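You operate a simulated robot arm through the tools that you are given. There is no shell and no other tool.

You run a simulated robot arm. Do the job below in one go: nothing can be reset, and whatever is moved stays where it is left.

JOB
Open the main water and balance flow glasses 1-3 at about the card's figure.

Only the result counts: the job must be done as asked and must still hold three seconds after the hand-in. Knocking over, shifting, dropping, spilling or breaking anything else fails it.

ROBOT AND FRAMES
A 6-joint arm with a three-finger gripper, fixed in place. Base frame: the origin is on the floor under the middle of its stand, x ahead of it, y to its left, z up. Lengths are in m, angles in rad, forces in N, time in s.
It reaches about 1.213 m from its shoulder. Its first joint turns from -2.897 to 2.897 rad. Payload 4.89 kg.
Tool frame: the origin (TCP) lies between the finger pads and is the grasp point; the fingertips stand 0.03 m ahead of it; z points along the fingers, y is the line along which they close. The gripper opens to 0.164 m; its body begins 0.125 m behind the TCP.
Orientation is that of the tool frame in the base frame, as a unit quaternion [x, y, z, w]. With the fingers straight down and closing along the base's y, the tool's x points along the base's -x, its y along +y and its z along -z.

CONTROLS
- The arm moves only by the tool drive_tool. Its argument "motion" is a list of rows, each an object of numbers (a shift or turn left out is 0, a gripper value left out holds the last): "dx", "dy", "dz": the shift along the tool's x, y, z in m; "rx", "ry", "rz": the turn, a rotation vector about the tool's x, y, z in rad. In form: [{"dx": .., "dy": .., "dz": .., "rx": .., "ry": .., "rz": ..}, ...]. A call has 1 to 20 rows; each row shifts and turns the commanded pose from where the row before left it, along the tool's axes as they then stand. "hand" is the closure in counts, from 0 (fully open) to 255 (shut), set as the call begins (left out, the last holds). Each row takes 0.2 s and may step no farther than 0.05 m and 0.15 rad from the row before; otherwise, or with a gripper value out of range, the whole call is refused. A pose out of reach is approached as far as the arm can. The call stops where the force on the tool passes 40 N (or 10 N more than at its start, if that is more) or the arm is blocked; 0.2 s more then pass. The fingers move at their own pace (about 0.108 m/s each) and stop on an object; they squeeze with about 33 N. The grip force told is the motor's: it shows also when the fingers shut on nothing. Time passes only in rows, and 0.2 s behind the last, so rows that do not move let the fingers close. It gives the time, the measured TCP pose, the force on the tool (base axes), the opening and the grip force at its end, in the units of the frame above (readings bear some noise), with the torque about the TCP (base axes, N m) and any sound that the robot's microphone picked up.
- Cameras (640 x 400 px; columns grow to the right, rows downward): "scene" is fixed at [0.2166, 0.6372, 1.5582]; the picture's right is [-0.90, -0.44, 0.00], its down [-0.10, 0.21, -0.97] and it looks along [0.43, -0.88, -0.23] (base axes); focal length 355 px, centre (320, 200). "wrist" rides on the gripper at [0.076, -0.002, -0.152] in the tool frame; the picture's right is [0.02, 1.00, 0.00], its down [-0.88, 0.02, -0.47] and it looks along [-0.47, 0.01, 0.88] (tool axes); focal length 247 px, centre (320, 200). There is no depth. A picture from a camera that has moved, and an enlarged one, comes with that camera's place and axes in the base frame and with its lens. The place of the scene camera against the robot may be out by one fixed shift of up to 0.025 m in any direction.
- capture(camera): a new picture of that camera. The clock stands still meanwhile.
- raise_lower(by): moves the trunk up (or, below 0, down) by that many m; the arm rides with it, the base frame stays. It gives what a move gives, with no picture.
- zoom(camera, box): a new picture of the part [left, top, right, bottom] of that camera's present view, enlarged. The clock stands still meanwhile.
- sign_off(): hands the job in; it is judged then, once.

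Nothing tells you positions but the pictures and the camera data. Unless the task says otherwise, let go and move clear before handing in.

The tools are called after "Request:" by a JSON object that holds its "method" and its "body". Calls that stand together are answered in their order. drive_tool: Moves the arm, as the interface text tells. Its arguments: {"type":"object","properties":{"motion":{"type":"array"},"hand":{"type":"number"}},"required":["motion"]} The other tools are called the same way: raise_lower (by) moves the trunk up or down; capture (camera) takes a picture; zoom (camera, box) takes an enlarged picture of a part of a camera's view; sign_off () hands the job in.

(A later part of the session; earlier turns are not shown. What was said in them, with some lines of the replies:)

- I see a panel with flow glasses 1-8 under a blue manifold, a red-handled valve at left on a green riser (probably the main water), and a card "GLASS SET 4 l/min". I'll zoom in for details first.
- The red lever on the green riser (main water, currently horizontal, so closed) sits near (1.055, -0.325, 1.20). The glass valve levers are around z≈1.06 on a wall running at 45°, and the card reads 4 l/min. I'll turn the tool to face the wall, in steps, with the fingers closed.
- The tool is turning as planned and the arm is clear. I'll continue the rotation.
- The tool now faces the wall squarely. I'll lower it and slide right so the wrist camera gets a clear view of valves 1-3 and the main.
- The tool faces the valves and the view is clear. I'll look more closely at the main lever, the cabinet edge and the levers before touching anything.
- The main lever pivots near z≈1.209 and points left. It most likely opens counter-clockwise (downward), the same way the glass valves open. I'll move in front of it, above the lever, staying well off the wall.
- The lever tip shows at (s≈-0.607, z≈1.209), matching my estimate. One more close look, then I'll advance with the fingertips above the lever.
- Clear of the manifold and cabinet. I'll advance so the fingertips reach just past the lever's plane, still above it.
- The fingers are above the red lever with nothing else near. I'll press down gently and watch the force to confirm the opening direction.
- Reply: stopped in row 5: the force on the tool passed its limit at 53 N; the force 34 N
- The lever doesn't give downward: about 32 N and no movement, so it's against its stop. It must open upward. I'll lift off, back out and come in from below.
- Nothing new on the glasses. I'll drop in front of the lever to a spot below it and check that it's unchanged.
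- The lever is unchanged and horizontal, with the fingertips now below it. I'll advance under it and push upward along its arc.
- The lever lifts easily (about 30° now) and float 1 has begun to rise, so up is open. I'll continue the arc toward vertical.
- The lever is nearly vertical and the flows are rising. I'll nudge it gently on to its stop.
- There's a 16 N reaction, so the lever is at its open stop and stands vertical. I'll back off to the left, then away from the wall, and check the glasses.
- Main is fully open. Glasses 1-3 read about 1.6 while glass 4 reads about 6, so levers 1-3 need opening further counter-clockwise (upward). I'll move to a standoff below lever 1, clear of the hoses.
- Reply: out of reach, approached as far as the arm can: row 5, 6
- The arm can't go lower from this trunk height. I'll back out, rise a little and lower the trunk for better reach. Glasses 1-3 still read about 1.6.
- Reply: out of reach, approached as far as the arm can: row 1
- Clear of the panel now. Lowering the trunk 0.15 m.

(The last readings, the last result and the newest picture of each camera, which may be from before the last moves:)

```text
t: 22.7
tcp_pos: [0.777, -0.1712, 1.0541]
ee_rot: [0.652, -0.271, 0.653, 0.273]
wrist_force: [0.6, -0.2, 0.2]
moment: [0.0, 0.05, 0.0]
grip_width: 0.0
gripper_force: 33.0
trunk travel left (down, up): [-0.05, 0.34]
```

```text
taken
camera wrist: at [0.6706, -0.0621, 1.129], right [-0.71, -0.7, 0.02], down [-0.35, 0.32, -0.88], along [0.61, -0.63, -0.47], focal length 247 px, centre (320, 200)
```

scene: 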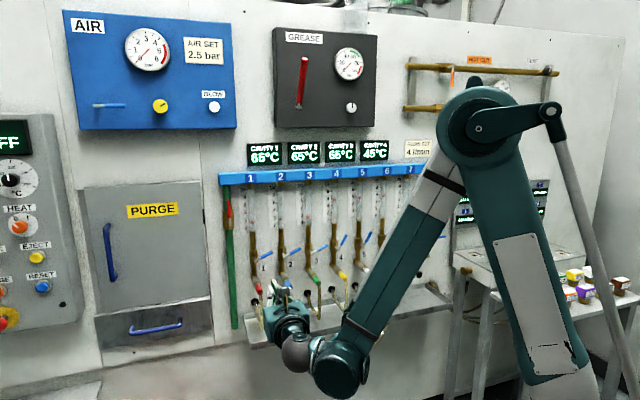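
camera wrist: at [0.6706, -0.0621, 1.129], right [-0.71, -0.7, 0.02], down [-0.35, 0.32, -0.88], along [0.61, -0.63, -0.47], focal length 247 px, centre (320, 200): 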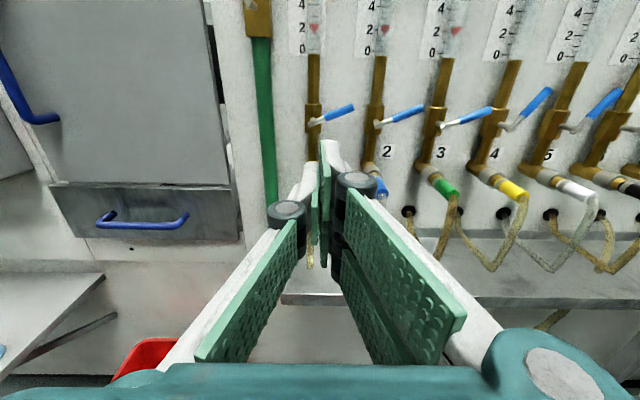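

I have a good view of the levers from here. Zooming to measure lever positions and the floats.

Request:
{"method": "zoom", "body": {"camera": "wrist", "box": [290, 80, 450, 180]}}

Request:
{"method": "zoom", "body": {"camera": "wrist", "box": [420, 60, 640, 200]}}

Request:
{"method": "zoom", "body": {"camera": "scene", "box": [220, 160, 350, 241]}}

Request:
{"method": "zoom", "body": {"camera": "scene", "box": [300, 160, 430, 241]}}

```text
4.00 times, centred on (370, 130) of wrist
camera zoom: at [0.6706, -0.0621, 1.129], right [-0.71, -0.7, 0.02], down [-0.35, 0.32, -0.88], along [0.61, -0.63, -0.47], focal length 988 px, centre (120, 480)
```

zoom: 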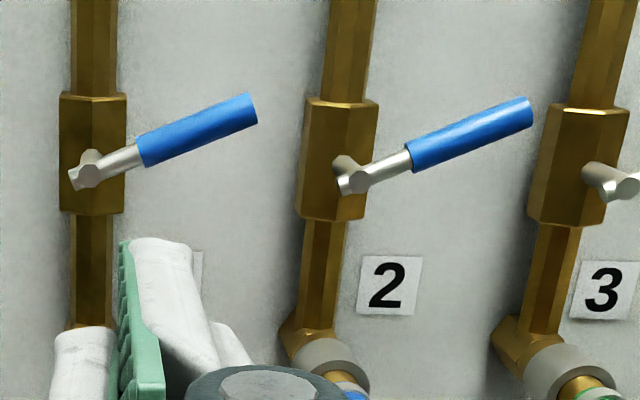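

```text
2.86 times, centred on (530, 130) of wrist
camera zoom: at [0.6706, -0.0621, 1.129], right [-0.71, -0.7, 0.02], down [-0.35, 0.32, -0.88], along [0.61, -0.63, -0.47], focal length 706 px, centre (-280, 400)
```

zoom: 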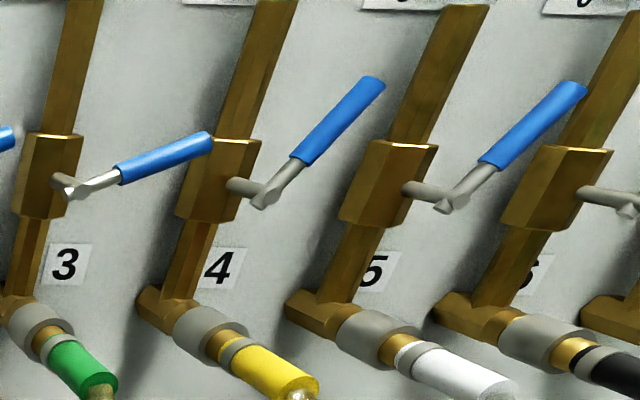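

```text
4.92 times, centred on (285, 200) of scene
camera zoom: at [0.2166, 0.6372, 1.5582], right [-0.9, -0.44, 0.0], down [-0.1, 0.21, -0.97], along [0.43, -0.88, -0.23], focal length 1749 px, centre (492, 198)
```

zoom: 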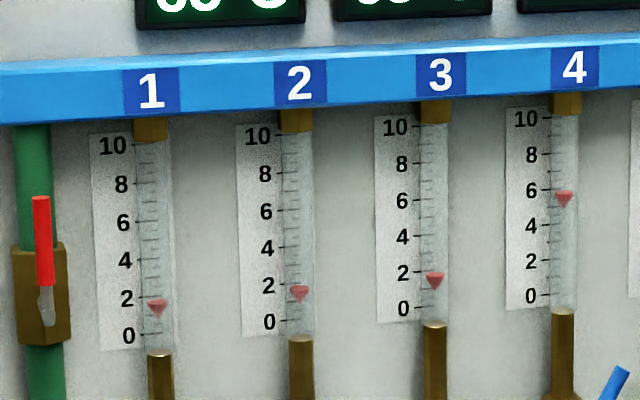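

```text
4.92 times, centred on (365, 200) of scene
camera zoom: at [0.2166, 0.6372, 1.5582], right [-0.9, -0.44, 0.0], down [-0.1, 0.21, -0.97], along [0.43, -0.88, -0.23], focal length 1749 px, centre (98, 198)
```

zoom: 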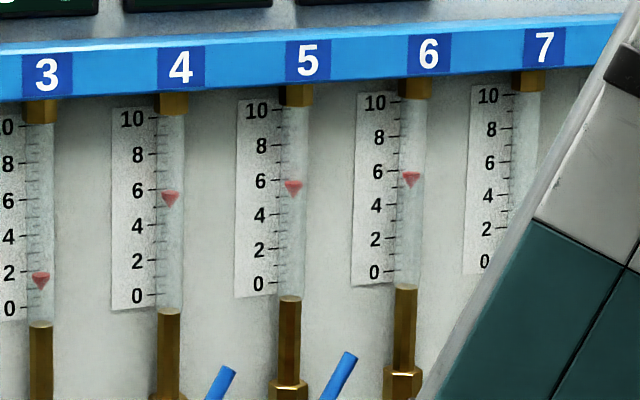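

Readings so far: glasses 1-3 at about 1.7 with levers at about 23°, and 4-6 at about 5.7 with levers at about 57°. I'll approach below lever 1 (pivot near s=-0.441, z=1.047).

Request:
{"method": "drive_tool", "body": {"motion": [{"dx": -0.012, "dy": 0.013, "dz": 0.03}, {"dx": -0.012, "dy": 0.012, "dz": 0.035}, {"dx": -0.01, "dy": 0.012, "dz": 0.035}, {"dz": 0.03}]}}

Request:
{"method": "capture", "body": {"camera": "wrist"}}

Request:
{"method": "zoom", "body": {"camera": "wrist", "box": [260, 20, 460, 180]}}

Request:
{"method": "capture", "body": {"camera": "scene"}}

```text
t: 23.7
tcp_pos: [0.8438, -0.2881, 1.0198]
ee_rot: [0.652, -0.27, 0.654, 0.273]
wrist_force: [-0.3, 1.1, 1.9]
moment: [0.11, 0.11, 0.01]
grip_width: 0.0
gripper_force: 33.4
trunk travel left (down, up): [-0.05, 0.34]
```

```text
taken
camera wrist: at [0.7372, -0.1791, 1.0958], right [-0.71, -0.7, 0.02], down [-0.35, 0.32, -0.88], along [0.61, -0.63, -0.47], focal length 247 px, centre (320, 200)
```

wrist: 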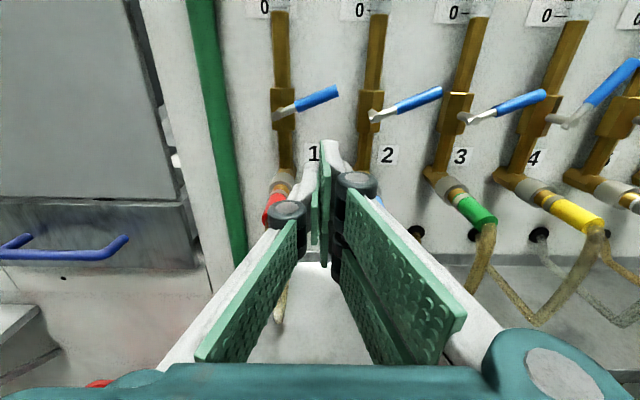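

```text
2.50 times, centred on (360, 100) of wrist
camera zoom: at [0.7372, -0.1791, 1.0958], right [-0.71, -0.7, 0.02], down [-0.35, 0.32, -0.88], along [0.61, -0.63, -0.47], focal length 617 px, centre (220, 450)
```

zoom: 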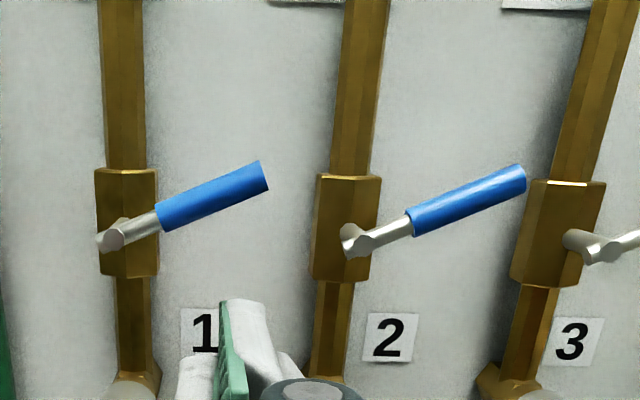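

```text
taken
```

scene: 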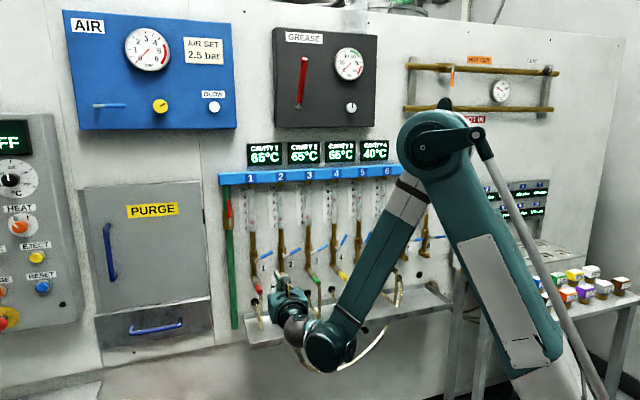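

Lever 1 is confirmed at pivot z≈1.0485. I'll slide the fingertips in below it and push up to about 35°, then check the float.

Request:
{"method": "drive_tool", "body": {"motion": [{"dz": 0.03, "dy": 0.001}, {"dz": 0.03, "dy": 0.001}, {"dz": 0.03}, {"dz": 0.03}, {"dx": 0.007}, {"dx": 0.007}, {"dx": 0.005, "dy": -0.002}, {"dx": 0.005, "dy": -0.002}]}}

Request:
{"method": "capture", "body": {"camera": "wrist"}}

Request:
{"method": "zoom", "body": {"camera": "scene", "box": [220, 160, 350, 300]}}

Request:
{"method": "zoom", "body": {"camera": "scene", "box": [220, 160, 350, 241]}}

```text
t: 25.5
tcp_pos: [0.9296, -0.3726, 1.0436]
ee_rot: [0.653, -0.271, 0.653, 0.272]
wrist_force: [-0.2, -0.2, -0.1]
moment: [0.01, 0.01, -0.01]
grip_width: 0.0
gripper_force: 33.1
trunk travel left (down, up): [-0.05, 0.34]
```

```text
taken
camera wrist: at [0.8229, -0.2648, 1.1187], right [-0.71, -0.7, 0.02], down [-0.35, 0.32, -0.88], along [0.61, -0.63, -0.47], focal length 247 px, centre (320, 200)
```

wrist: 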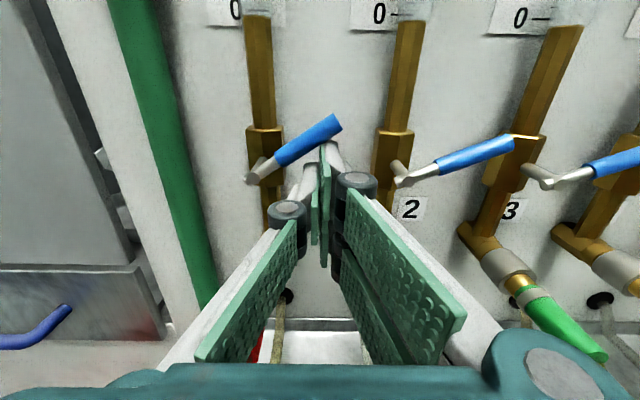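

```text
2.86 times, centred on (285, 230) of scene
camera zoom: at [0.2166, 0.6372, 1.5582], right [-0.9, -0.44, 0.0], down [-0.1, 0.21, -0.97], along [0.43, -0.88, -0.23], focal length 1015 px, centre (420, 114)
```

zoom: 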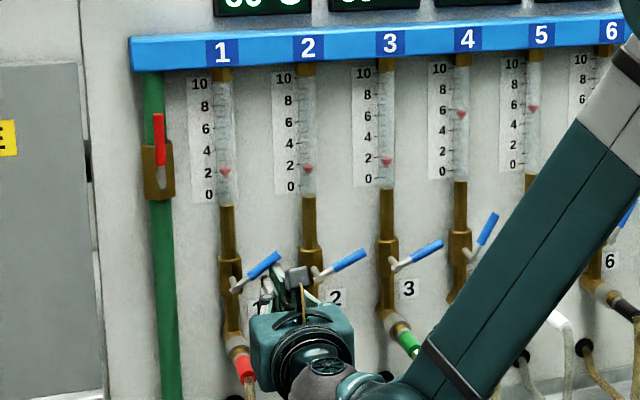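

```text
4.92 times, centred on (285, 200) of scene
camera zoom: at [0.2166, 0.6372, 1.5582], right [-0.9, -0.44, 0.0], down [-0.1, 0.21, -0.97], along [0.43, -0.88, -0.23], focal length 1749 px, centre (492, 198)
```

zoom: 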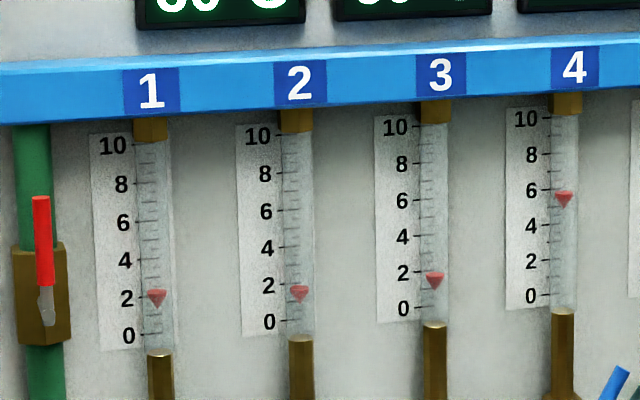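

Lever 1 moves smoothly (about 36°) and the float is at about 2.2. I'll open it a bit more, then wait so the float settles.

Request:
{"method": "drive_tool", "body": {"motion": [{"dx": 0.004, "dy": -0.0025}, {"dx": 0.0034, "dy": -0.0025}, {"dx": 0}, {"dx": 0}, {"dx": 0}, {"dx": 0}]}}

Request:
{"method": "zoom", "body": {"camera": "scene", "box": [220, 160, 350, 241]}}

Request:
{"method": "capture", "body": {"camera": "wrist"}}

```text
t: 26.9
tcp_pos: [0.9317, -0.3692, 1.0521]
ee_rot: [0.653, -0.27, 0.654, 0.272]
wrist_force: [-0.1, 0.3, 0.8]
moment: [0.0, 0.01, 0.01]
grip_width: 0.0001
gripper_force: 32.9
trunk travel left (down, up): [-0.05, 0.34]
```

```text
4.92 times, centred on (285, 200) of scene
camera zoom: at [0.2166, 0.6372, 1.5582], right [-0.9, -0.44, 0.0], down [-0.1, 0.21, -0.97], along [0.43, -0.88, -0.23], focal length 1749 px, centre (492, 198)
```

zoom: 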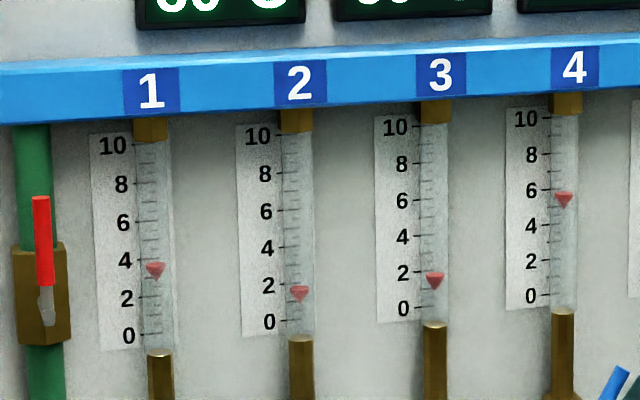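

```text
taken
camera wrist: at [0.8257, -0.2609, 1.1264], right [-0.71, -0.7, 0.02], down [-0.35, 0.32, -0.88], along [0.61, -0.63, -0.47], focal length 247 px, centre (320, 200)
```

wrist: 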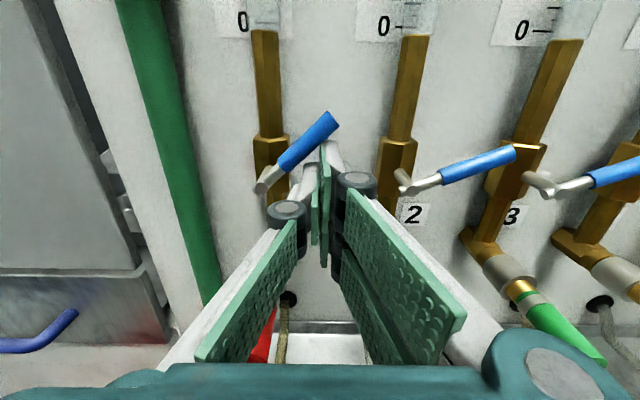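

Float 1 is now about 3.6 and may still be rising. I'll wait another second before deciding.

Request:
{"method": "drive_tool", "body": {"motion": [{"dx": 0}, {"dx": 0}, {"dx": 0}, {"dx": 0}, {"dx": 0}, {"dx": 0}]}}

Request:
{"method": "zoom", "body": {"camera": "scene", "box": [230, 170, 320, 241]}}

```text
t: 28.3
tcp_pos: [0.9324, -0.3697, 1.0515]
ee_rot: [0.652, -0.271, 0.653, 0.274]
wrist_force: [-0.5, 0.4, 0.1]
moment: [-0.01, -0.01, 0.0]
grip_width: 0.0
gripper_force: 33.1
trunk travel left (down, up): [-0.05, 0.34]
```

```text
5.63 times, centred on (275, 206) of scene
camera zoom: at [0.2166, 0.6372, 1.5582], right [-0.9, -0.44, 0.0], down [-0.1, 0.21, -0.97], along [0.43, -0.88, -0.23], focal length 2001 px, centre (574, 169)
```

zoom: 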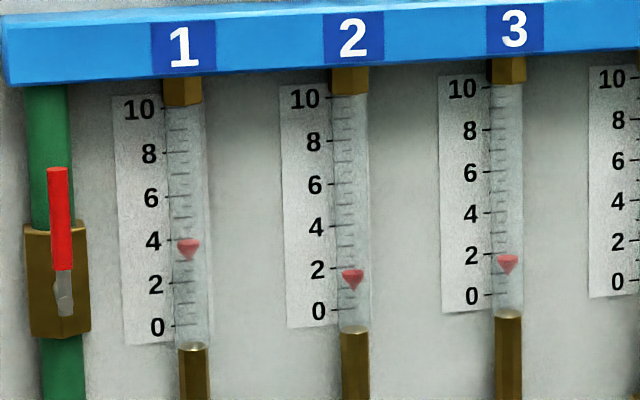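

Float 1 has settled at about 3.7 (corrected for its zero offset). I'll add a small increment, since opening 2 and 3 will pull it down slightly.

Request:
{"method": "drive_tool", "body": {"motion": [{"dx": 0.001, "dy": -0.0008}, {"dx": 0.001, "dy": -0.0007}, {"dx": 0}, {"dx": 0}, {"dx": 0}, {"dx": 0}, {"dx": 0}, {"dx": 0}, {"dx": 0}]}}

Request:
{"method": "zoom", "body": {"camera": "scene", "box": [230, 170, 320, 241]}}

Request:
{"method": "zoom", "body": {"camera": "scene", "box": [300, 165, 390, 236]}}

```text
t: 30.3
tcp_pos: [0.9324, -0.3683, 1.0528]
ee_rot: [0.652, -0.27, 0.653, 0.273]
wrist_force: [0.9, 0.2, 0.2]
moment: [0.02, -0.01, -0.01]
grip_width: 0.0002
gripper_force: 32.6
trunk travel left (down, up): [-0.05, 0.34]
```

```text
5.63 times, centred on (275, 206) of scene
camera zoom: at [0.2166, 0.6372, 1.5582], right [-0.9, -0.44, 0.0], down [-0.1, 0.21, -0.97], along [0.43, -0.88, -0.23], focal length 2001 px, centre (574, 169)
```

zoom: 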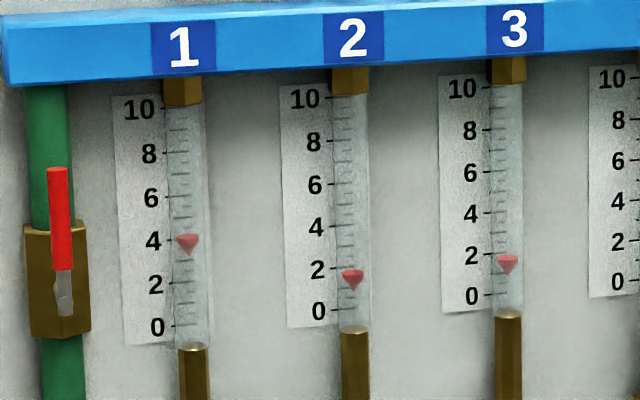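

```text
5.63 times, centred on (345, 200) of scene
camera zoom: at [0.2166, 0.6372, 1.5582], right [-0.9, -0.44, 0.0], down [-0.1, 0.21, -0.97], along [0.43, -0.88, -0.23], focal length 2001 px, centre (179, 197)
```

zoom: 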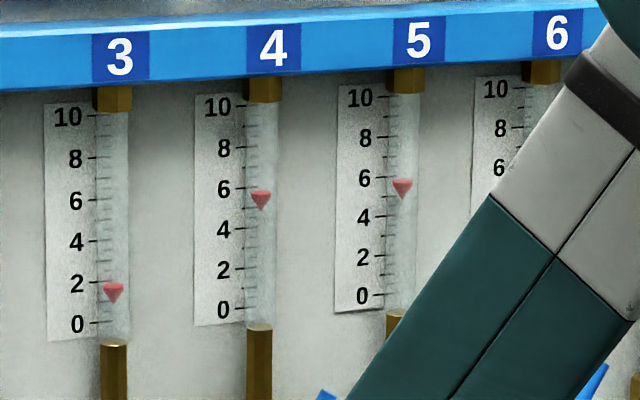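

Float 1 is at about 3.95. I'll drop off lever 1, back out, and shift to below lever 2.

Request:
{"method": "drive_tool", "body": {"motion": [{"dx": -0.008, "dy": 0.003}, {"dx": -0.006}, {"dz": -0.04}, {"dz": -0.04}, {"dz": -0.04}, {"dy": 0.038, "dx": -0.01}, {"dy": 0.038, "dx": -0.01}, {"dy": 0.038}]}}

Request:
{"method": "capture", "body": {"camera": "wrist"}}

Request:
{"method": "zoom", "body": {"camera": "wrist", "box": [210, 20, 410, 180]}}

Request:
{"method": "zoom", "body": {"camera": "scene", "box": [220, 160, 350, 300]}}

```text
t: 32.1
tcp_pos: [0.7667, -0.3619, 1.0219]
ee_rot: [0.652, -0.271, 0.653, 0.273]
wrist_force: [1.2, 1.4, -0.4]
moment: [-0.04, -0.02, -0.16]
grip_width: 0.0
gripper_force: 33.3
trunk travel left (down, up): [-0.05, 0.34]
```

```text
taken
camera wrist: at [0.6606, -0.2539, 1.0955], right [-0.71, -0.71, 0.02], down [-0.35, 0.32, -0.88], along [0.61, -0.63, -0.47], focal length 247 px, centre (320, 200)
```

wrist: 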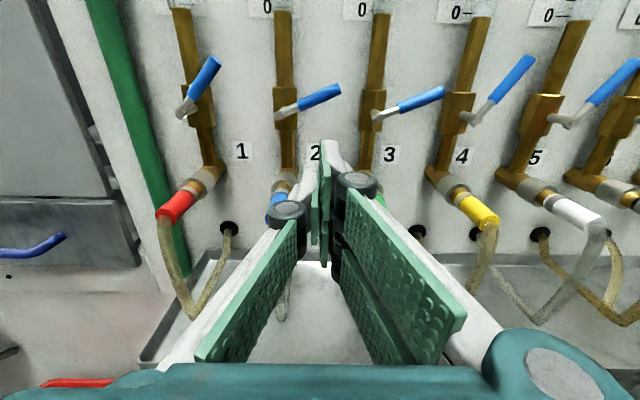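

```text
2.50 times, centred on (310, 100) of wrist
camera zoom: at [0.6606, -0.2539, 1.0955], right [-0.71, -0.71, 0.02], down [-0.35, 0.32, -0.88], along [0.61, -0.63, -0.47], focal length 617 px, centre (345, 450)
```

zoom: 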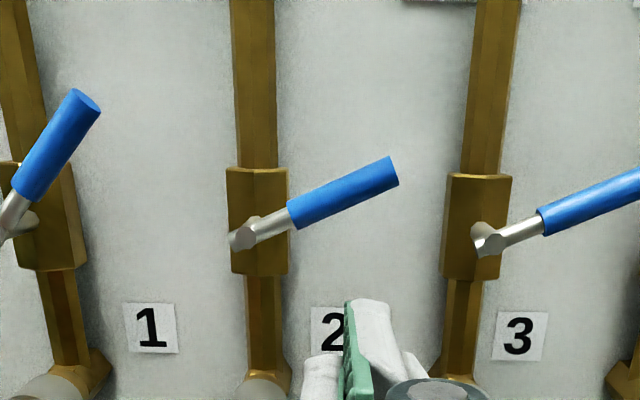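

```text
2.86 times, centred on (285, 230) of scene
camera zoom: at [0.2166, 0.6372, 1.5582], right [-0.9, -0.44, 0.0], down [-0.1, 0.21, -0.97], along [0.43, -0.88, -0.23], focal length 1015 px, centre (420, 114)
```

zoom: 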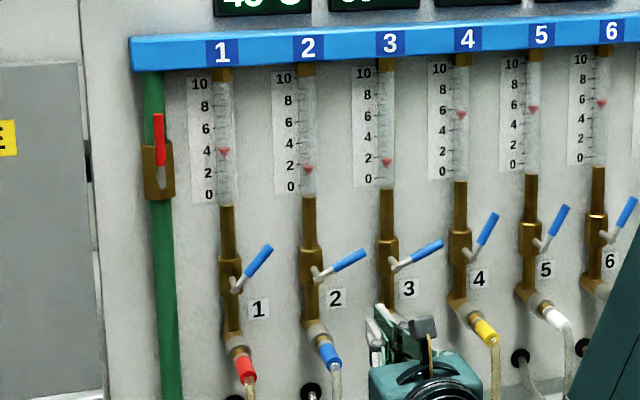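

Lever 1 held its setting, with float 1 at about 4. I'll repeat the same push on lever 2 (pivot near s=-0.332).

Request:
{"method": "drive_tool", "body": {"motion": [{"dz": 0.0305, "dy": 0.001}, {"dz": 0.0305, "dy": 0.001}, {"dz": 0.0305, "dy": 0.001}, {"dz": 0.0305, "dy": 0.001}, {"dx": 0.0055}, {"dx": 0.0055}, {"dx": 0.005, "dy": -0.0015}, {"dx": 0.005, "dy": -0.0015}, {"dx": 0.0035, "dy": -0.002}, {"dx": 0.0035, "dy": -0.002}, {"dx": 0}, {"dx": 0}, {"dx": 0}, {"dx": 0}, {"dx": 0}, {"dx": 0}, {"dx": 0}]}}

Request:
{"method": "capture", "body": {"camera": "wrist"}}

Request:
{"method": "zoom", "body": {"camera": "scene", "box": [230, 170, 320, 241]}}

Request:
{"method": "zoom", "body": {"camera": "scene", "box": [220, 160, 350, 300]}}

```text
t: 35.7
tcp_pos: [0.8531, -0.4493, 1.0487]
ee_rot: [0.652, -0.271, 0.653, 0.273]
wrist_force: [-1.2, 0.0, 0.0]
moment: [-0.03, 0.01, 0.02]
grip_width: 0.0002
gripper_force: 33.5
trunk travel left (down, up): [-0.05, 0.34]
```

```text
taken
camera wrist: at [0.7474, -0.3418, 1.1237], right [-0.71, -0.7, 0.02], down [-0.35, 0.32, -0.88], along [0.61, -0.63, -0.47], focal length 247 px, centre (320, 200)
```

wrist: 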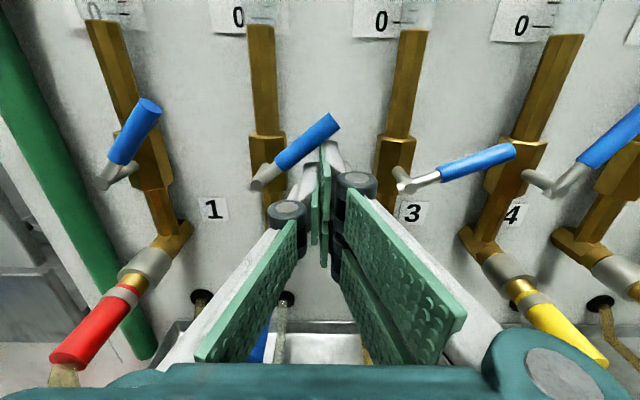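

```text
5.63 times, centred on (275, 206) of scene
camera zoom: at [0.2166, 0.6372, 1.5582], right [-0.9, -0.44, 0.0], down [-0.1, 0.21, -0.97], along [0.43, -0.88, -0.23], focal length 2001 px, centre (574, 169)
```

zoom: 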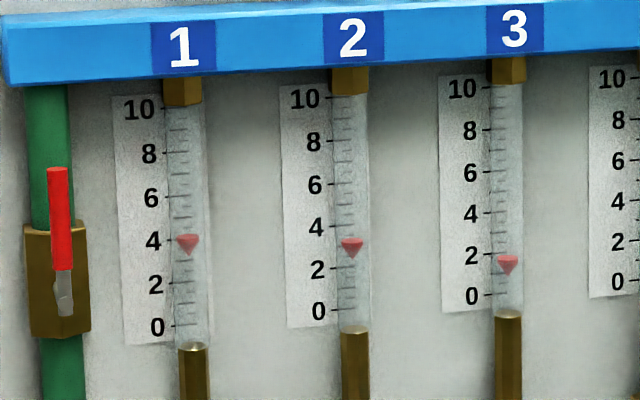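

```text
2.86 times, centred on (285, 230) of scene
camera zoom: at [0.2166, 0.6372, 1.5582], right [-0.9, -0.44, 0.0], down [-0.1, 0.21, -0.97], along [0.43, -0.88, -0.23], focal length 1015 px, centre (420, 114)
```

zoom: 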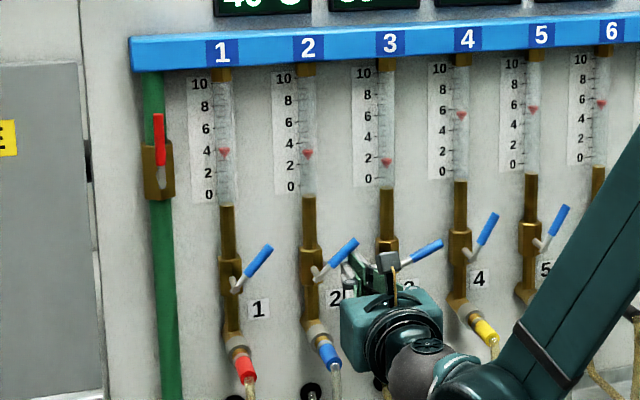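

Float 2 is at about 3.2. A few more millimetres, then wait.

Request:
{"method": "drive_tool", "body": {"motion": [{"dx": 0.0018, "dy": -0.002}, {"dx": 0.0017, "dy": -0.0018}, {"dx": 0}, {"dx": 0}, {"dx": 0}, {"dx": 0}, {"dx": 0}, {"dx": 0}, {"dx": 0}, {"dx": 0}]}}

Request:
{"method": "zoom", "body": {"camera": "scene", "box": [230, 170, 320, 241]}}

```text
t: 37.9
tcp_pos: [0.8557, -0.4472, 1.0532]
ee_rot: [0.652, -0.27, 0.654, 0.273]
wrist_force: [0.4, 0.5, 0.7]
moment: [0.0, -0.02, -0.01]
grip_width: 0.0002
gripper_force: 32.9
trunk travel left (down, up): [-0.05, 0.34]
```

```text
5.63 times, centred on (275, 206) of scene
camera zoom: at [0.2166, 0.6372, 1.5582], right [-0.9, -0.44, 0.0], down [-0.1, 0.21, -0.97], along [0.43, -0.88, -0.23], focal length 2001 px, centre (574, 169)
```

zoom: 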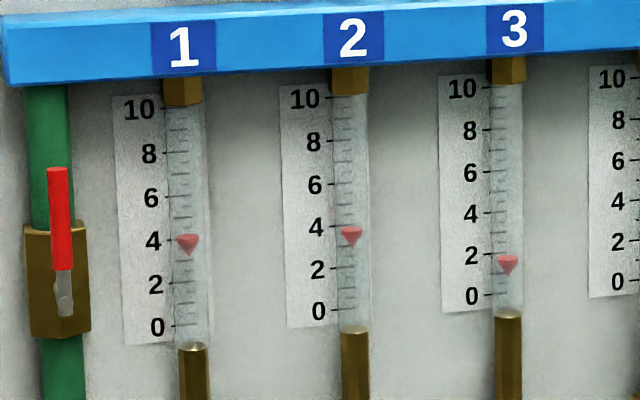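

Float 2 is at about 3.7. A small extra nudge to match glass 1.

Request:
{"method": "drive_tool", "body": {"motion": [{"dx": 0.0014, "dy": -0.0014}, {"dx": 0}, {"dx": 0}, {"dx": 0}, {"dx": 0}, {"dx": 0}, {"dx": 0}, {"dx": 0}, {"dx": 0}]}}

Request:
{"method": "zoom", "body": {"camera": "scene", "box": [230, 170, 320, 241]}}

```text
t: 39.9
tcp_pos: [0.857, -0.4464, 1.0533]
ee_rot: [0.652, -0.27, 0.653, 0.273]
wrist_force: [0.3, -1.0, 0.0]
moment: [0.02, 0.01, 0.04]
grip_width: 0.0001
gripper_force: 33.1
trunk travel left (down, up): [-0.05, 0.34]
```

```text
5.63 times, centred on (275, 206) of scene
camera zoom: at [0.2166, 0.6372, 1.5582], right [-0.9, -0.44, 0.0], down [-0.1, 0.21, -0.97], along [0.43, -0.88, -0.23], focal length 2001 px, centre (574, 169)
```

zoom: 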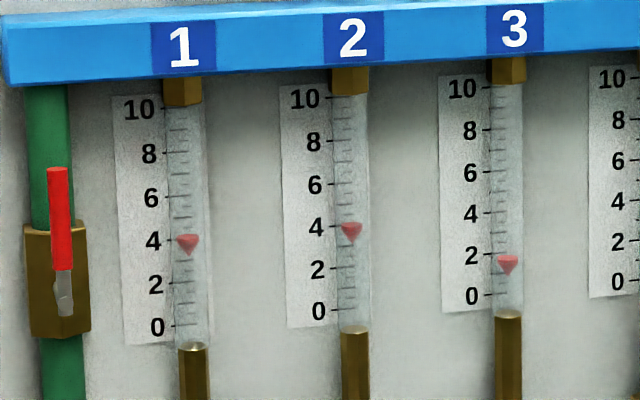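

Float 2 now matches float 1 at about 3.95. Backing out and shifting to lever 3.

Request:
{"method": "drive_tool", "body": {"motion": [{"dx": -0.008, "dy": 0.003}, {"dx": -0.006}, {"dz": -0.04}, {"dz": -0.04}, {"dz": -0.04}, {"dy": 0.037, "dx": -0.01}, {"dy": 0.037, "dx": -0.01}, {"dy": 0.037}]}}

Request:
{"method": "capture", "body": {"camera": "wrist"}}

Request:
{"method": "zoom", "body": {"camera": "wrist", "box": [210, 20, 410, 180]}}

Request:
{"method": "capture", "body": {"camera": "scene"}}

Request:
{"method": "zoom", "body": {"camera": "scene", "box": [230, 170, 320, 241]}}

```text
t: 41.7
tcp_pos: [0.6922, -0.4393, 1.0182]
ee_rot: [0.653, -0.27, 0.653, 0.272]
wrist_force: [0.2, 1.0, 0.1]
moment: [-0.03, -0.05, -0.16]
grip_width: 0.0
gripper_force: 33.5
trunk travel left (down, up): [-0.05, 0.34]
```

```text
taken
camera wrist: at [0.5854, -0.3322, 1.0932], right [-0.71, -0.71, 0.02], down [-0.35, 0.32, -0.88], along [0.61, -0.63, -0.47], focal length 247 px, centre (320, 200)
```

wrist: 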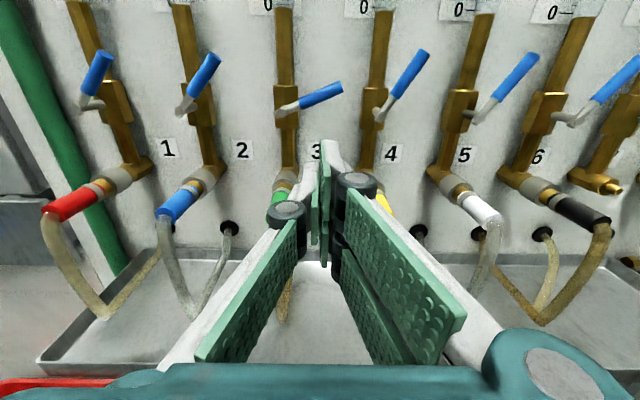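

```text
2.50 times, centred on (310, 100) of wrist
camera zoom: at [0.5854, -0.3322, 1.0932], right [-0.71, -0.71, 0.02], down [-0.35, 0.32, -0.88], along [0.61, -0.63, -0.47], focal length 617 px, centre (345, 450)
```

zoom: 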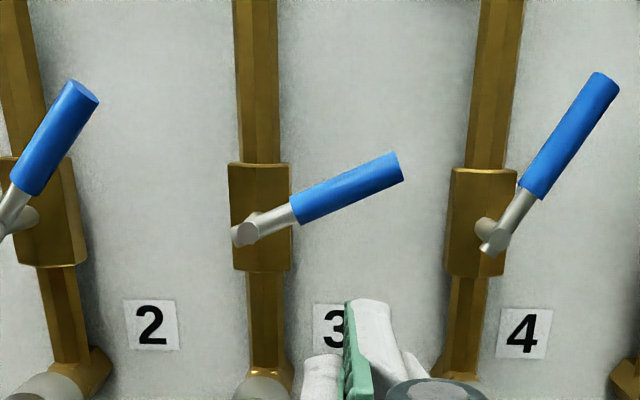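

```text
taken
```

scene: 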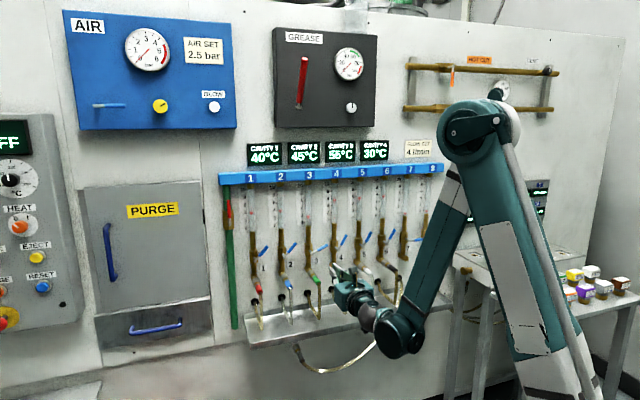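

```text
5.63 times, centred on (275, 206) of scene
camera zoom: at [0.2166, 0.6372, 1.5582], right [-0.9, -0.44, 0.0], down [-0.1, 0.21, -0.97], along [0.43, -0.88, -0.23], focal length 2001 px, centre (574, 169)
```

zoom: 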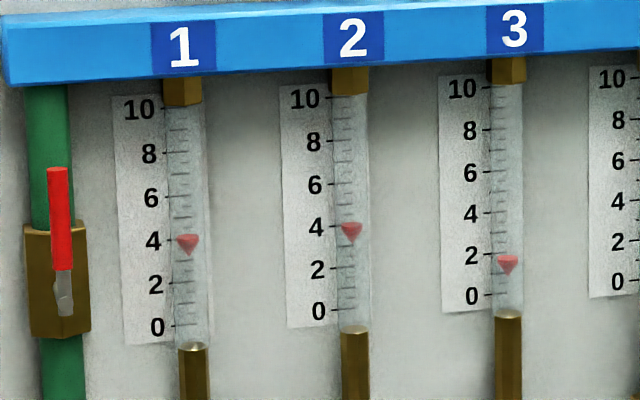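

Levers 1 and 2 hold at about 3.95. Now the same push on lever 3 (pivot near s=-0.221, z=1.048).

Request:
{"method": "drive_tool", "body": {"motion": [{"dz": 0.03, "dy": 0.0018}, {"dz": 0.03, "dy": 0.0018}, {"dz": 0.03, "dy": 0.0017}, {"dz": 0.03, "dy": 0.0017}, {"dx": 0.007}, {"dx": 0.007}, {"dx": 0.0055, "dy": -0.0015}, {"dx": 0.0055, "dy": -0.0015}, {"dx": 0.0035, "dy": -0.0013}, {"dx": 0.0035, "dy": -0.0013}, {"dx": 0}, {"dx": 0}, {"dx": 0}, {"dx": 0}, {"dx": 0}, {"dx": 0}, {"dx": 0}, {"dx": 0}]}}

Request:
{"method": "zoom", "body": {"camera": "scene", "box": [230, 170, 320, 241]}}

Request:
{"method": "capture", "body": {"camera": "wrist"}}

Request:
{"method": "capture", "body": {"camera": "scene"}}

```text
t: 45.5
tcp_pos: [0.7749, -0.5279, 1.053]
ee_rot: [0.652, -0.271, 0.653, 0.274]
wrist_force: [-0.7, 0.2, 0.4]
moment: [-0.02, -0.01, -0.02]
grip_width: 0.0001
gripper_force: 33.2
trunk travel left (down, up): [-0.05, 0.34]
```

```text
5.63 times, centred on (275, 206) of scene
camera zoom: at [0.2166, 0.6372, 1.5582], right [-0.9, -0.44, 0.0], down [-0.1, 0.21, -0.97], along [0.43, -0.88, -0.23], focal length 2001 px, centre (574, 169)
```

zoom: 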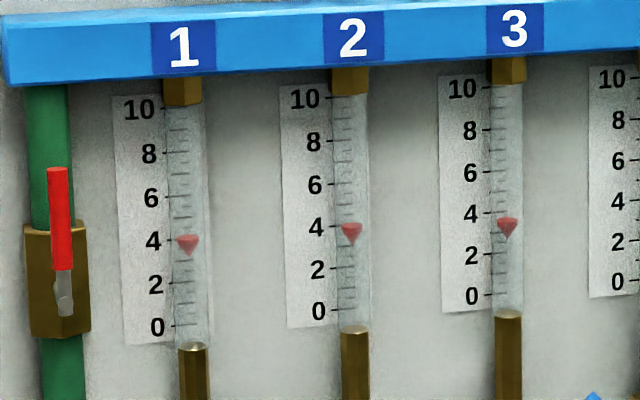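

```text
taken
camera wrist: at [0.6694, -0.4197, 1.1269], right [-0.71, -0.7, 0.02], down [-0.35, 0.32, -0.88], along [0.61, -0.63, -0.47], focal length 247 px, centre (320, 200)
```

wrist: 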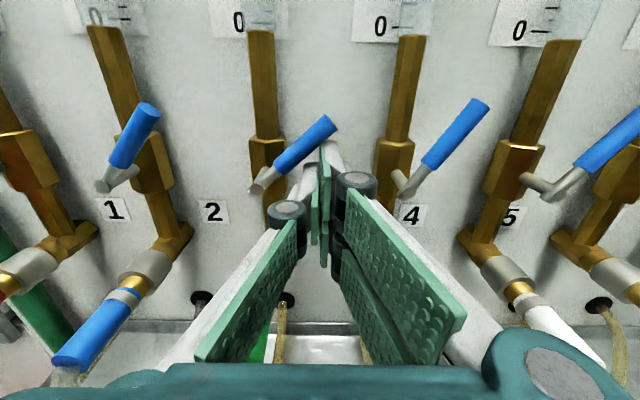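

```text
taken
```

scene: 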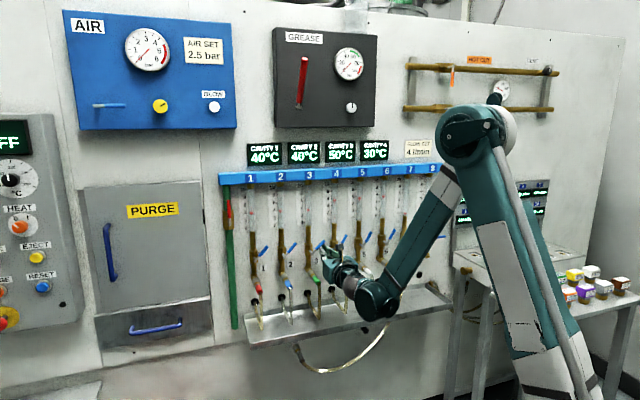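

Float 3 is at about 3.65. A small nudge to bring it level with the other two.

Request:
{"method": "drive_tool", "body": {"motion": [{"dx": 0.0014, "dy": -0.0016}, {"dx": 0}, {"dx": 0}, {"dx": 0}, {"dx": 0}, {"dx": 0}, {"dx": 0}, {"dx": 0}, {"dx": 0}]}}

Request:
{"method": "zoom", "body": {"camera": "scene", "box": [230, 170, 320, 241]}}

Request:
{"method": "zoom", "body": {"camera": "scene", "box": [240, 180, 280, 230]}}

Request:
{"method": "zoom", "body": {"camera": "scene", "box": [290, 175, 330, 225]}}

```text
t: 47.5
tcp_pos: [0.7771, -0.5278, 1.0536]
ee_rot: [0.652, -0.27, 0.654, 0.273]
wrist_force: [0.5, 0.0, -0.8]
moment: [0.03, -0.01, 0.02]
grip_width: 0.0002
gripper_force: 33.2
trunk travel left (down, up): [-0.05, 0.34]
```

```text
5.63 times, centred on (275, 206) of scene
camera zoom: at [0.2166, 0.6372, 1.5582], right [-0.9, -0.44, 0.0], down [-0.1, 0.21, -0.97], along [0.43, -0.88, -0.23], focal length 2001 px, centre (574, 169)
```

zoom: 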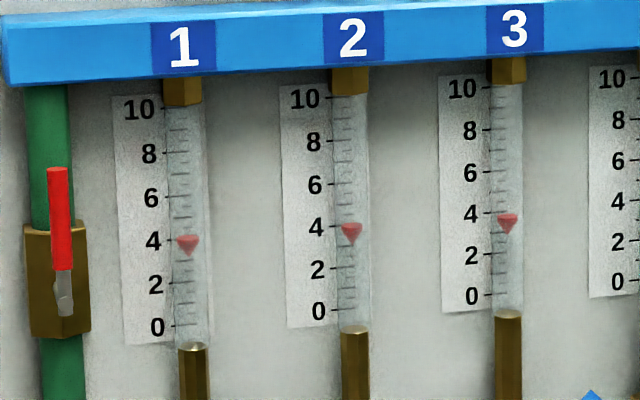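

```text
8.00 times, centred on (260, 205) of scene
camera zoom: at [0.2166, 0.6372, 1.5582], right [-0.9, -0.44, 0.0], down [-0.1, 0.21, -0.97], along [0.43, -0.88, -0.23], focal length 2842 px, centre (800, 160)
```

zoom: 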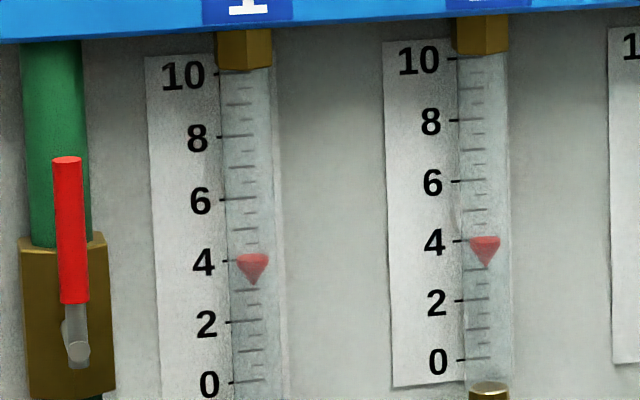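

```text
8.00 times, centred on (310, 200) of scene
camera zoom: at [0.2166, 0.6372, 1.5582], right [-0.9, -0.44, 0.0], down [-0.1, 0.21, -0.97], along [0.43, -0.88, -0.23], focal length 2842 px, centre (400, 200)
```

zoom: 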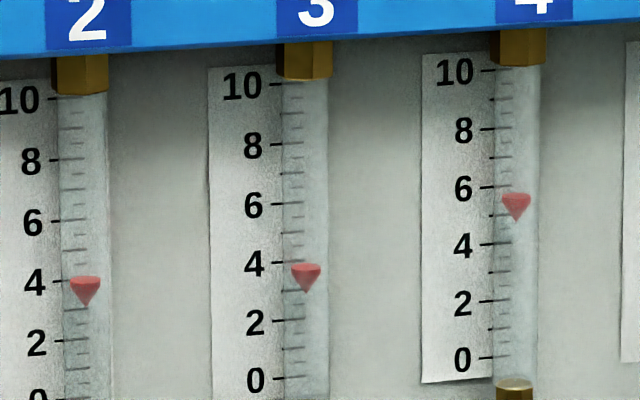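

Readings corrected for the float's zero offset: about 3.93, 3.9 and 3.73. One more small nudge on lever 3.

Request:
{"method": "drive_tool", "body": {"motion": [{"dx": 0.0015, "dy": -0.0016}, {"dx": 0}, {"dx": 0}, {"dx": 0}, {"dx": 0}, {"dx": 0}, {"dx": 0}, {"dx": 0}, {"dx": 0}]}}

Request:
{"method": "zoom", "body": {"camera": "scene", "box": [240, 180, 280, 230]}}

Request:
{"method": "zoom", "body": {"camera": "scene", "box": [290, 175, 330, 225]}}

```text
t: 49.5
tcp_pos: [0.7776, -0.5259, 1.0544]
ee_rot: [0.652, -0.27, 0.654, 0.273]
wrist_force: [0.0, -0.2, 0.2]
moment: [-0.01, 0.01, -0.01]
grip_width: 0.0
gripper_force: 32.9
trunk travel left (down, up): [-0.05, 0.34]
```

```text
8.00 times, centred on (260, 205) of scene
camera zoom: at [0.2166, 0.6372, 1.5582], right [-0.9, -0.44, 0.0], down [-0.1, 0.21, -0.97], along [0.43, -0.88, -0.23], focal length 2842 px, centre (800, 160)
```

zoom: 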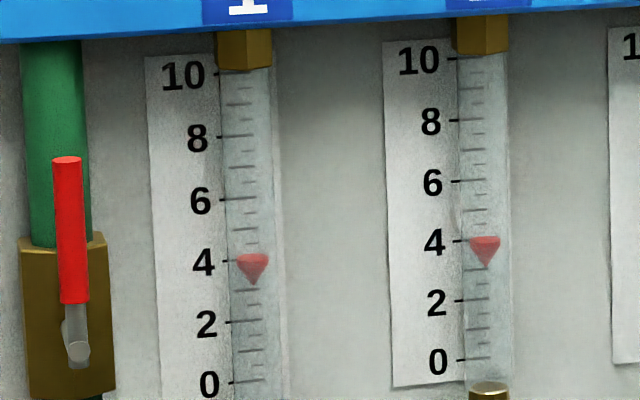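

```text
8.00 times, centred on (310, 200) of scene
camera zoom: at [0.2166, 0.6372, 1.5582], right [-0.9, -0.44, 0.0], down [-0.1, 0.21, -0.97], along [0.43, -0.88, -0.23], focal length 2842 px, centre (400, 200)
```

zoom: 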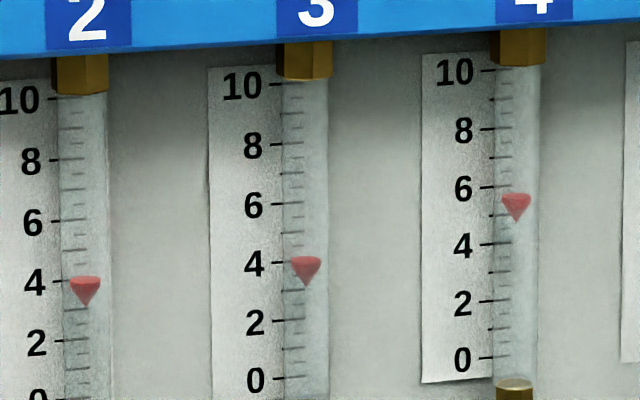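

All three glasses sit at about 3.9-4.0. I'll drop off lever 3, back out well clear, and double-check the readings from the wrist camera.

Request:
{"method": "drive_tool", "body": {"motion": [{"dx": -0.008, "dy": 0.003}, {"dx": -0.006}, {"dz": -0.04}, {"dz": -0.04}, {"dz": -0.04}, {"dz": -0.04}, {"dz": -0.03}, {"dx": 0.04}, {"dx": 0.04}, {"dx": 0.04}, {"dx": 0.04}]}}

Request:
{"method": "capture", "body": {"camera": "wrist"}}

Request:
{"method": "zoom", "body": {"camera": "wrist", "box": [150, 0, 350, 150]}}

Request:
{"method": "capture", "body": {"camera": "scene"}}

```text
t: 51.9
tcp_pos: [0.6416, -0.3918, 1.1984]
ee_rot: [0.653, -0.27, 0.653, 0.273]
wrist_force: [0.9, -1.3, -0.5]
moment: [-0.04, -0.04, -0.09]
grip_width: 0.0001
gripper_force: 33.6
trunk travel left (down, up): [-0.05, 0.34]
```

```text
taken
camera wrist: at [0.535, -0.2837, 1.2734], right [-0.71, -0.7, 0.02], down [-0.35, 0.32, -0.88], along [0.61, -0.63, -0.47], focal length 247 px, centre (320, 200)
```

wrist: 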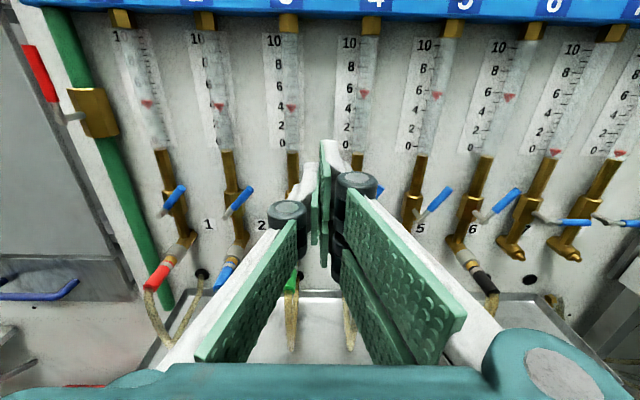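

```text
2.67 times, centred on (250, 75) of wrist
camera zoom: at [0.535, -0.2837, 1.2734], right [-0.71, -0.7, 0.02], down [-0.35, 0.32, -0.88], along [0.61, -0.63, -0.47], focal length 659 px, centre (507, 533)
```

zoom: 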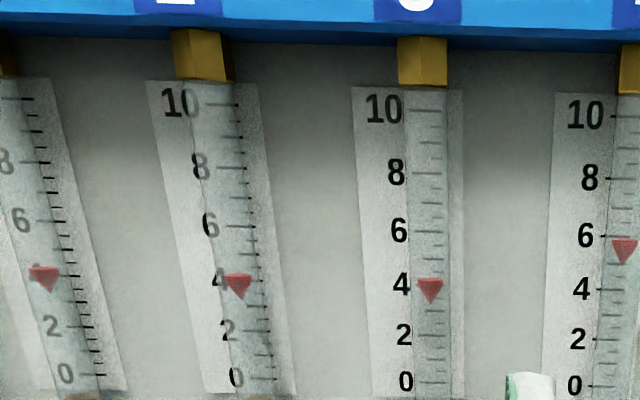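

```text
taken
```

scene: 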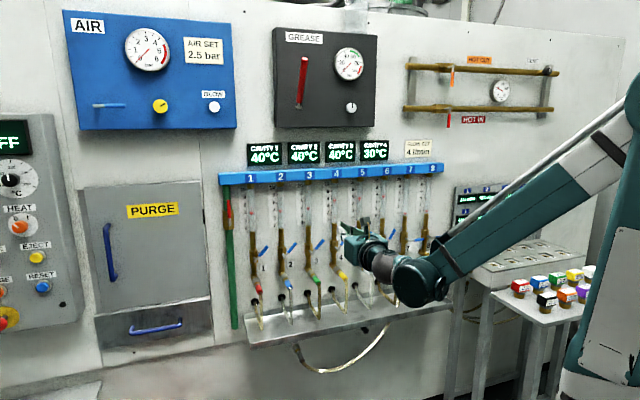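

Cavities 1-3 all show 40°C. I'll calibrate the reading against glasses 7 and 8, which are at zero flow, in the same views.

Request:
{"method": "zoom", "body": {"camera": "wrist", "box": [470, 20, 640, 170]}}

Request:
{"method": "zoom", "body": {"camera": "scene", "box": [395, 170, 445, 225]}}

Request:
{"method": "zoom", "body": {"camera": "scene", "box": [240, 180, 280, 230]}}

Request:
{"method": "zoom", "body": {"camera": "scene", "box": [290, 175, 330, 225]}}

```text
2.67 times, centred on (555, 95) of wrist
camera zoom: at [0.535, -0.2837, 1.2734], right [-0.71, -0.7, 0.02], down [-0.35, 0.32, -0.88], along [0.61, -0.63, -0.47], focal length 659 px, centre (-307, 480)
```

zoom: 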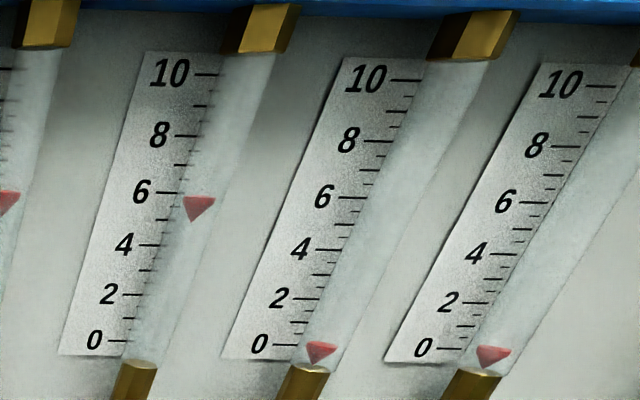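

```text
7.27 times, centred on (420, 198) of scene
camera zoom: at [0.2166, 0.6372, 1.5582], right [-0.9, -0.44, 0.0], down [-0.1, 0.21, -0.97], along [0.43, -0.88, -0.23], focal length 2584 px, centre (-407, 218)
```

zoom: 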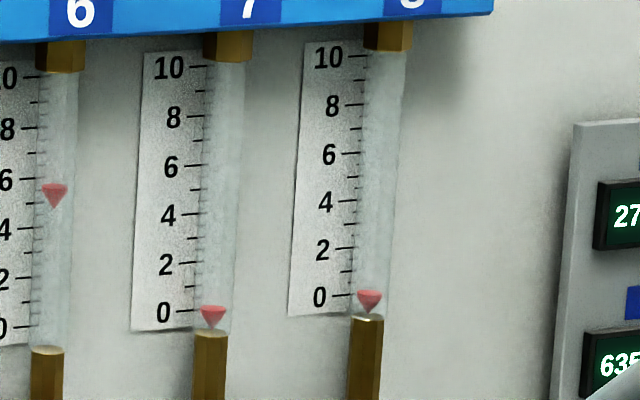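

```text
8.00 times, centred on (260, 205) of scene
camera zoom: at [0.2166, 0.6372, 1.5582], right [-0.9, -0.44, 0.0], down [-0.1, 0.21, -0.97], along [0.43, -0.88, -0.23], focal length 2842 px, centre (800, 160)
```

zoom: 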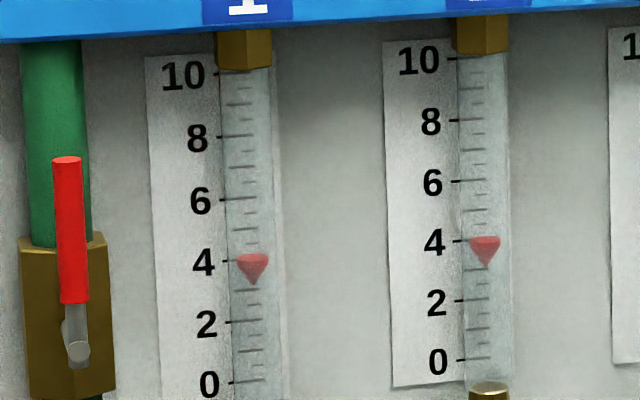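

```text
8.00 times, centred on (310, 200) of scene
camera zoom: at [0.2166, 0.6372, 1.5582], right [-0.9, -0.44, 0.0], down [-0.1, 0.21, -0.97], along [0.43, -0.88, -0.23], focal length 2842 px, centre (400, 200)
```

zoom: 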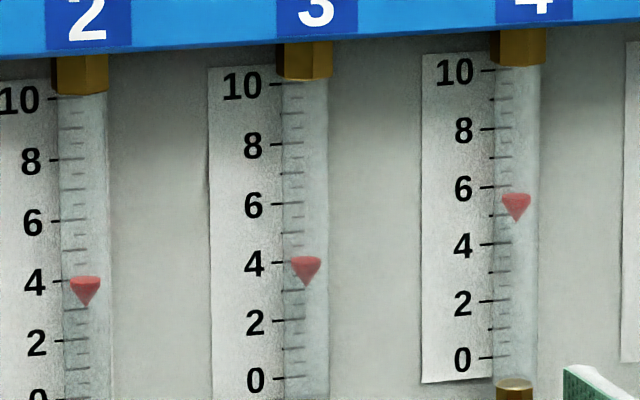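

All three agree with about 4 l/min after the zero correction from glasses 7 and 8. I'll retreat further, let some time pass, and confirm nothing drifts.

Request:
{"method": "drive_tool", "body": {"motion": [{"dz": -0.04}, {"dz": -0.04}, {"dz": -0.04}, {"dx": 0}, {"dx": 0}, {"dx": 0}, {"dx": 0}, {"dx": 0}, {"dx": 0}, {"dx": 0}, {"dx": 0}, {"dx": 0}, {"dx": 0}, {"dx": 0}, {"dx": 0}]}}

Request:
{"method": "capture", "body": {"camera": "scene"}}

Request:
{"method": "zoom", "body": {"camera": "scene", "box": [220, 160, 350, 241]}}

Request:
{"method": "zoom", "body": {"camera": "scene", "box": [200, 160, 460, 322]}}

```text
t: 55.1
tcp_pos: [0.5584, -0.306, 1.1986]
ee_rot: [0.653, -0.271, 0.653, 0.272]
wrist_force: [-0.3, 0.2, -1.2]
moment: [0.0, 0.01, 0.02]
grip_width: 0.0002
gripper_force: 32.6
trunk travel left (down, up): [-0.05, 0.34]
```

```text
taken
```

scene: 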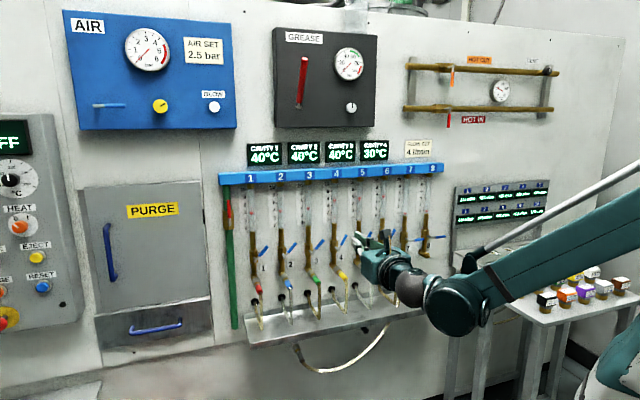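

```text
4.92 times, centred on (285, 200) of scene
camera zoom: at [0.2166, 0.6372, 1.5582], right [-0.9, -0.44, 0.0], down [-0.1, 0.21, -0.97], along [0.43, -0.88, -0.23], focal length 1749 px, centre (492, 198)
```

zoom: 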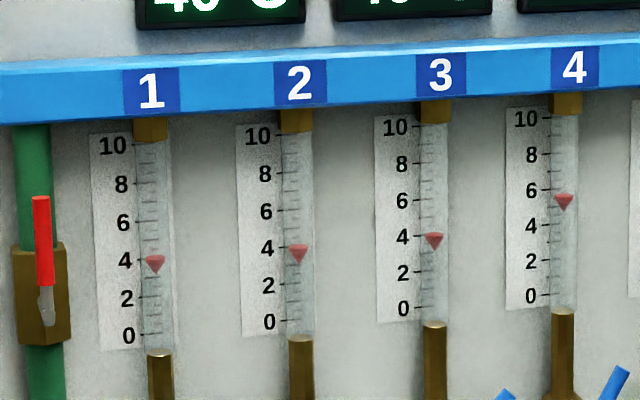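

```text
2.46 times, centred on (330, 241) of scene
camera zoom: at [0.2166, 0.6372, 1.5582], right [-0.9, -0.44, 0.0], down [-0.1, 0.21, -0.97], along [0.43, -0.88, -0.23], focal length 874 px, centre (295, 99)
```

zoom: 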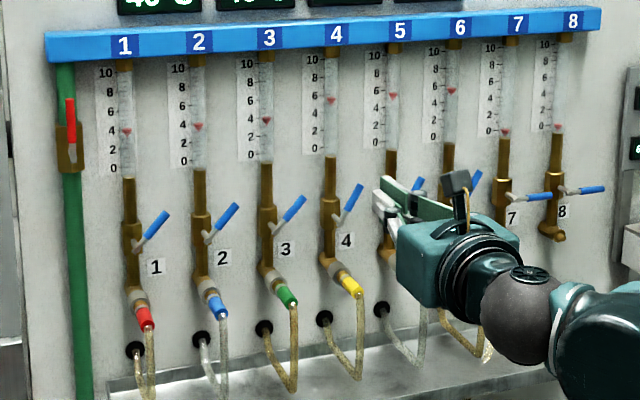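

The main water lever is upright at its open stop, and glasses 1-3 are steady at about 4 l/min with all three cavities showing 40°C. Valves 4-8 are untouched and the arm is clear, so I'm handing in.

Request:
{"method": "sign_off", "body": {}}

```text
The job is handed in.
```

The main water is open, and flow glasses 1–3 are set to about the card's 4 l/min. I've handed the job in; no result has come back yet.

| Glass | Reading at the end (l/min) |
|---|---|
| 1 | about 3.9 |
| 2 | about 3.9 |
| 3 | about 4.0 |

- **How I read them:** the figures are read from the scene camera and corrected using glasses 7 and 8, which are at zero flow. I'd trust them to roughly ±0.15.
- **Settling:** all three floats held steady for about 3 s after I backed the arm off.
- **Main valve:** the red lever stands upright against its open stop. I first pressed it downward, the wrong way. It hit its closed stop at a peak of about 53 N and didn't move, so I opened it upward instead.
- **Other valves:** I didn't touch 4–8. Glasses 4–6 read about 5.7 and dropped only slightly as 1–3 opened.
- **Cavities 1–3:** these displays fell from 100 °C to 40 °C once the water was flowing.
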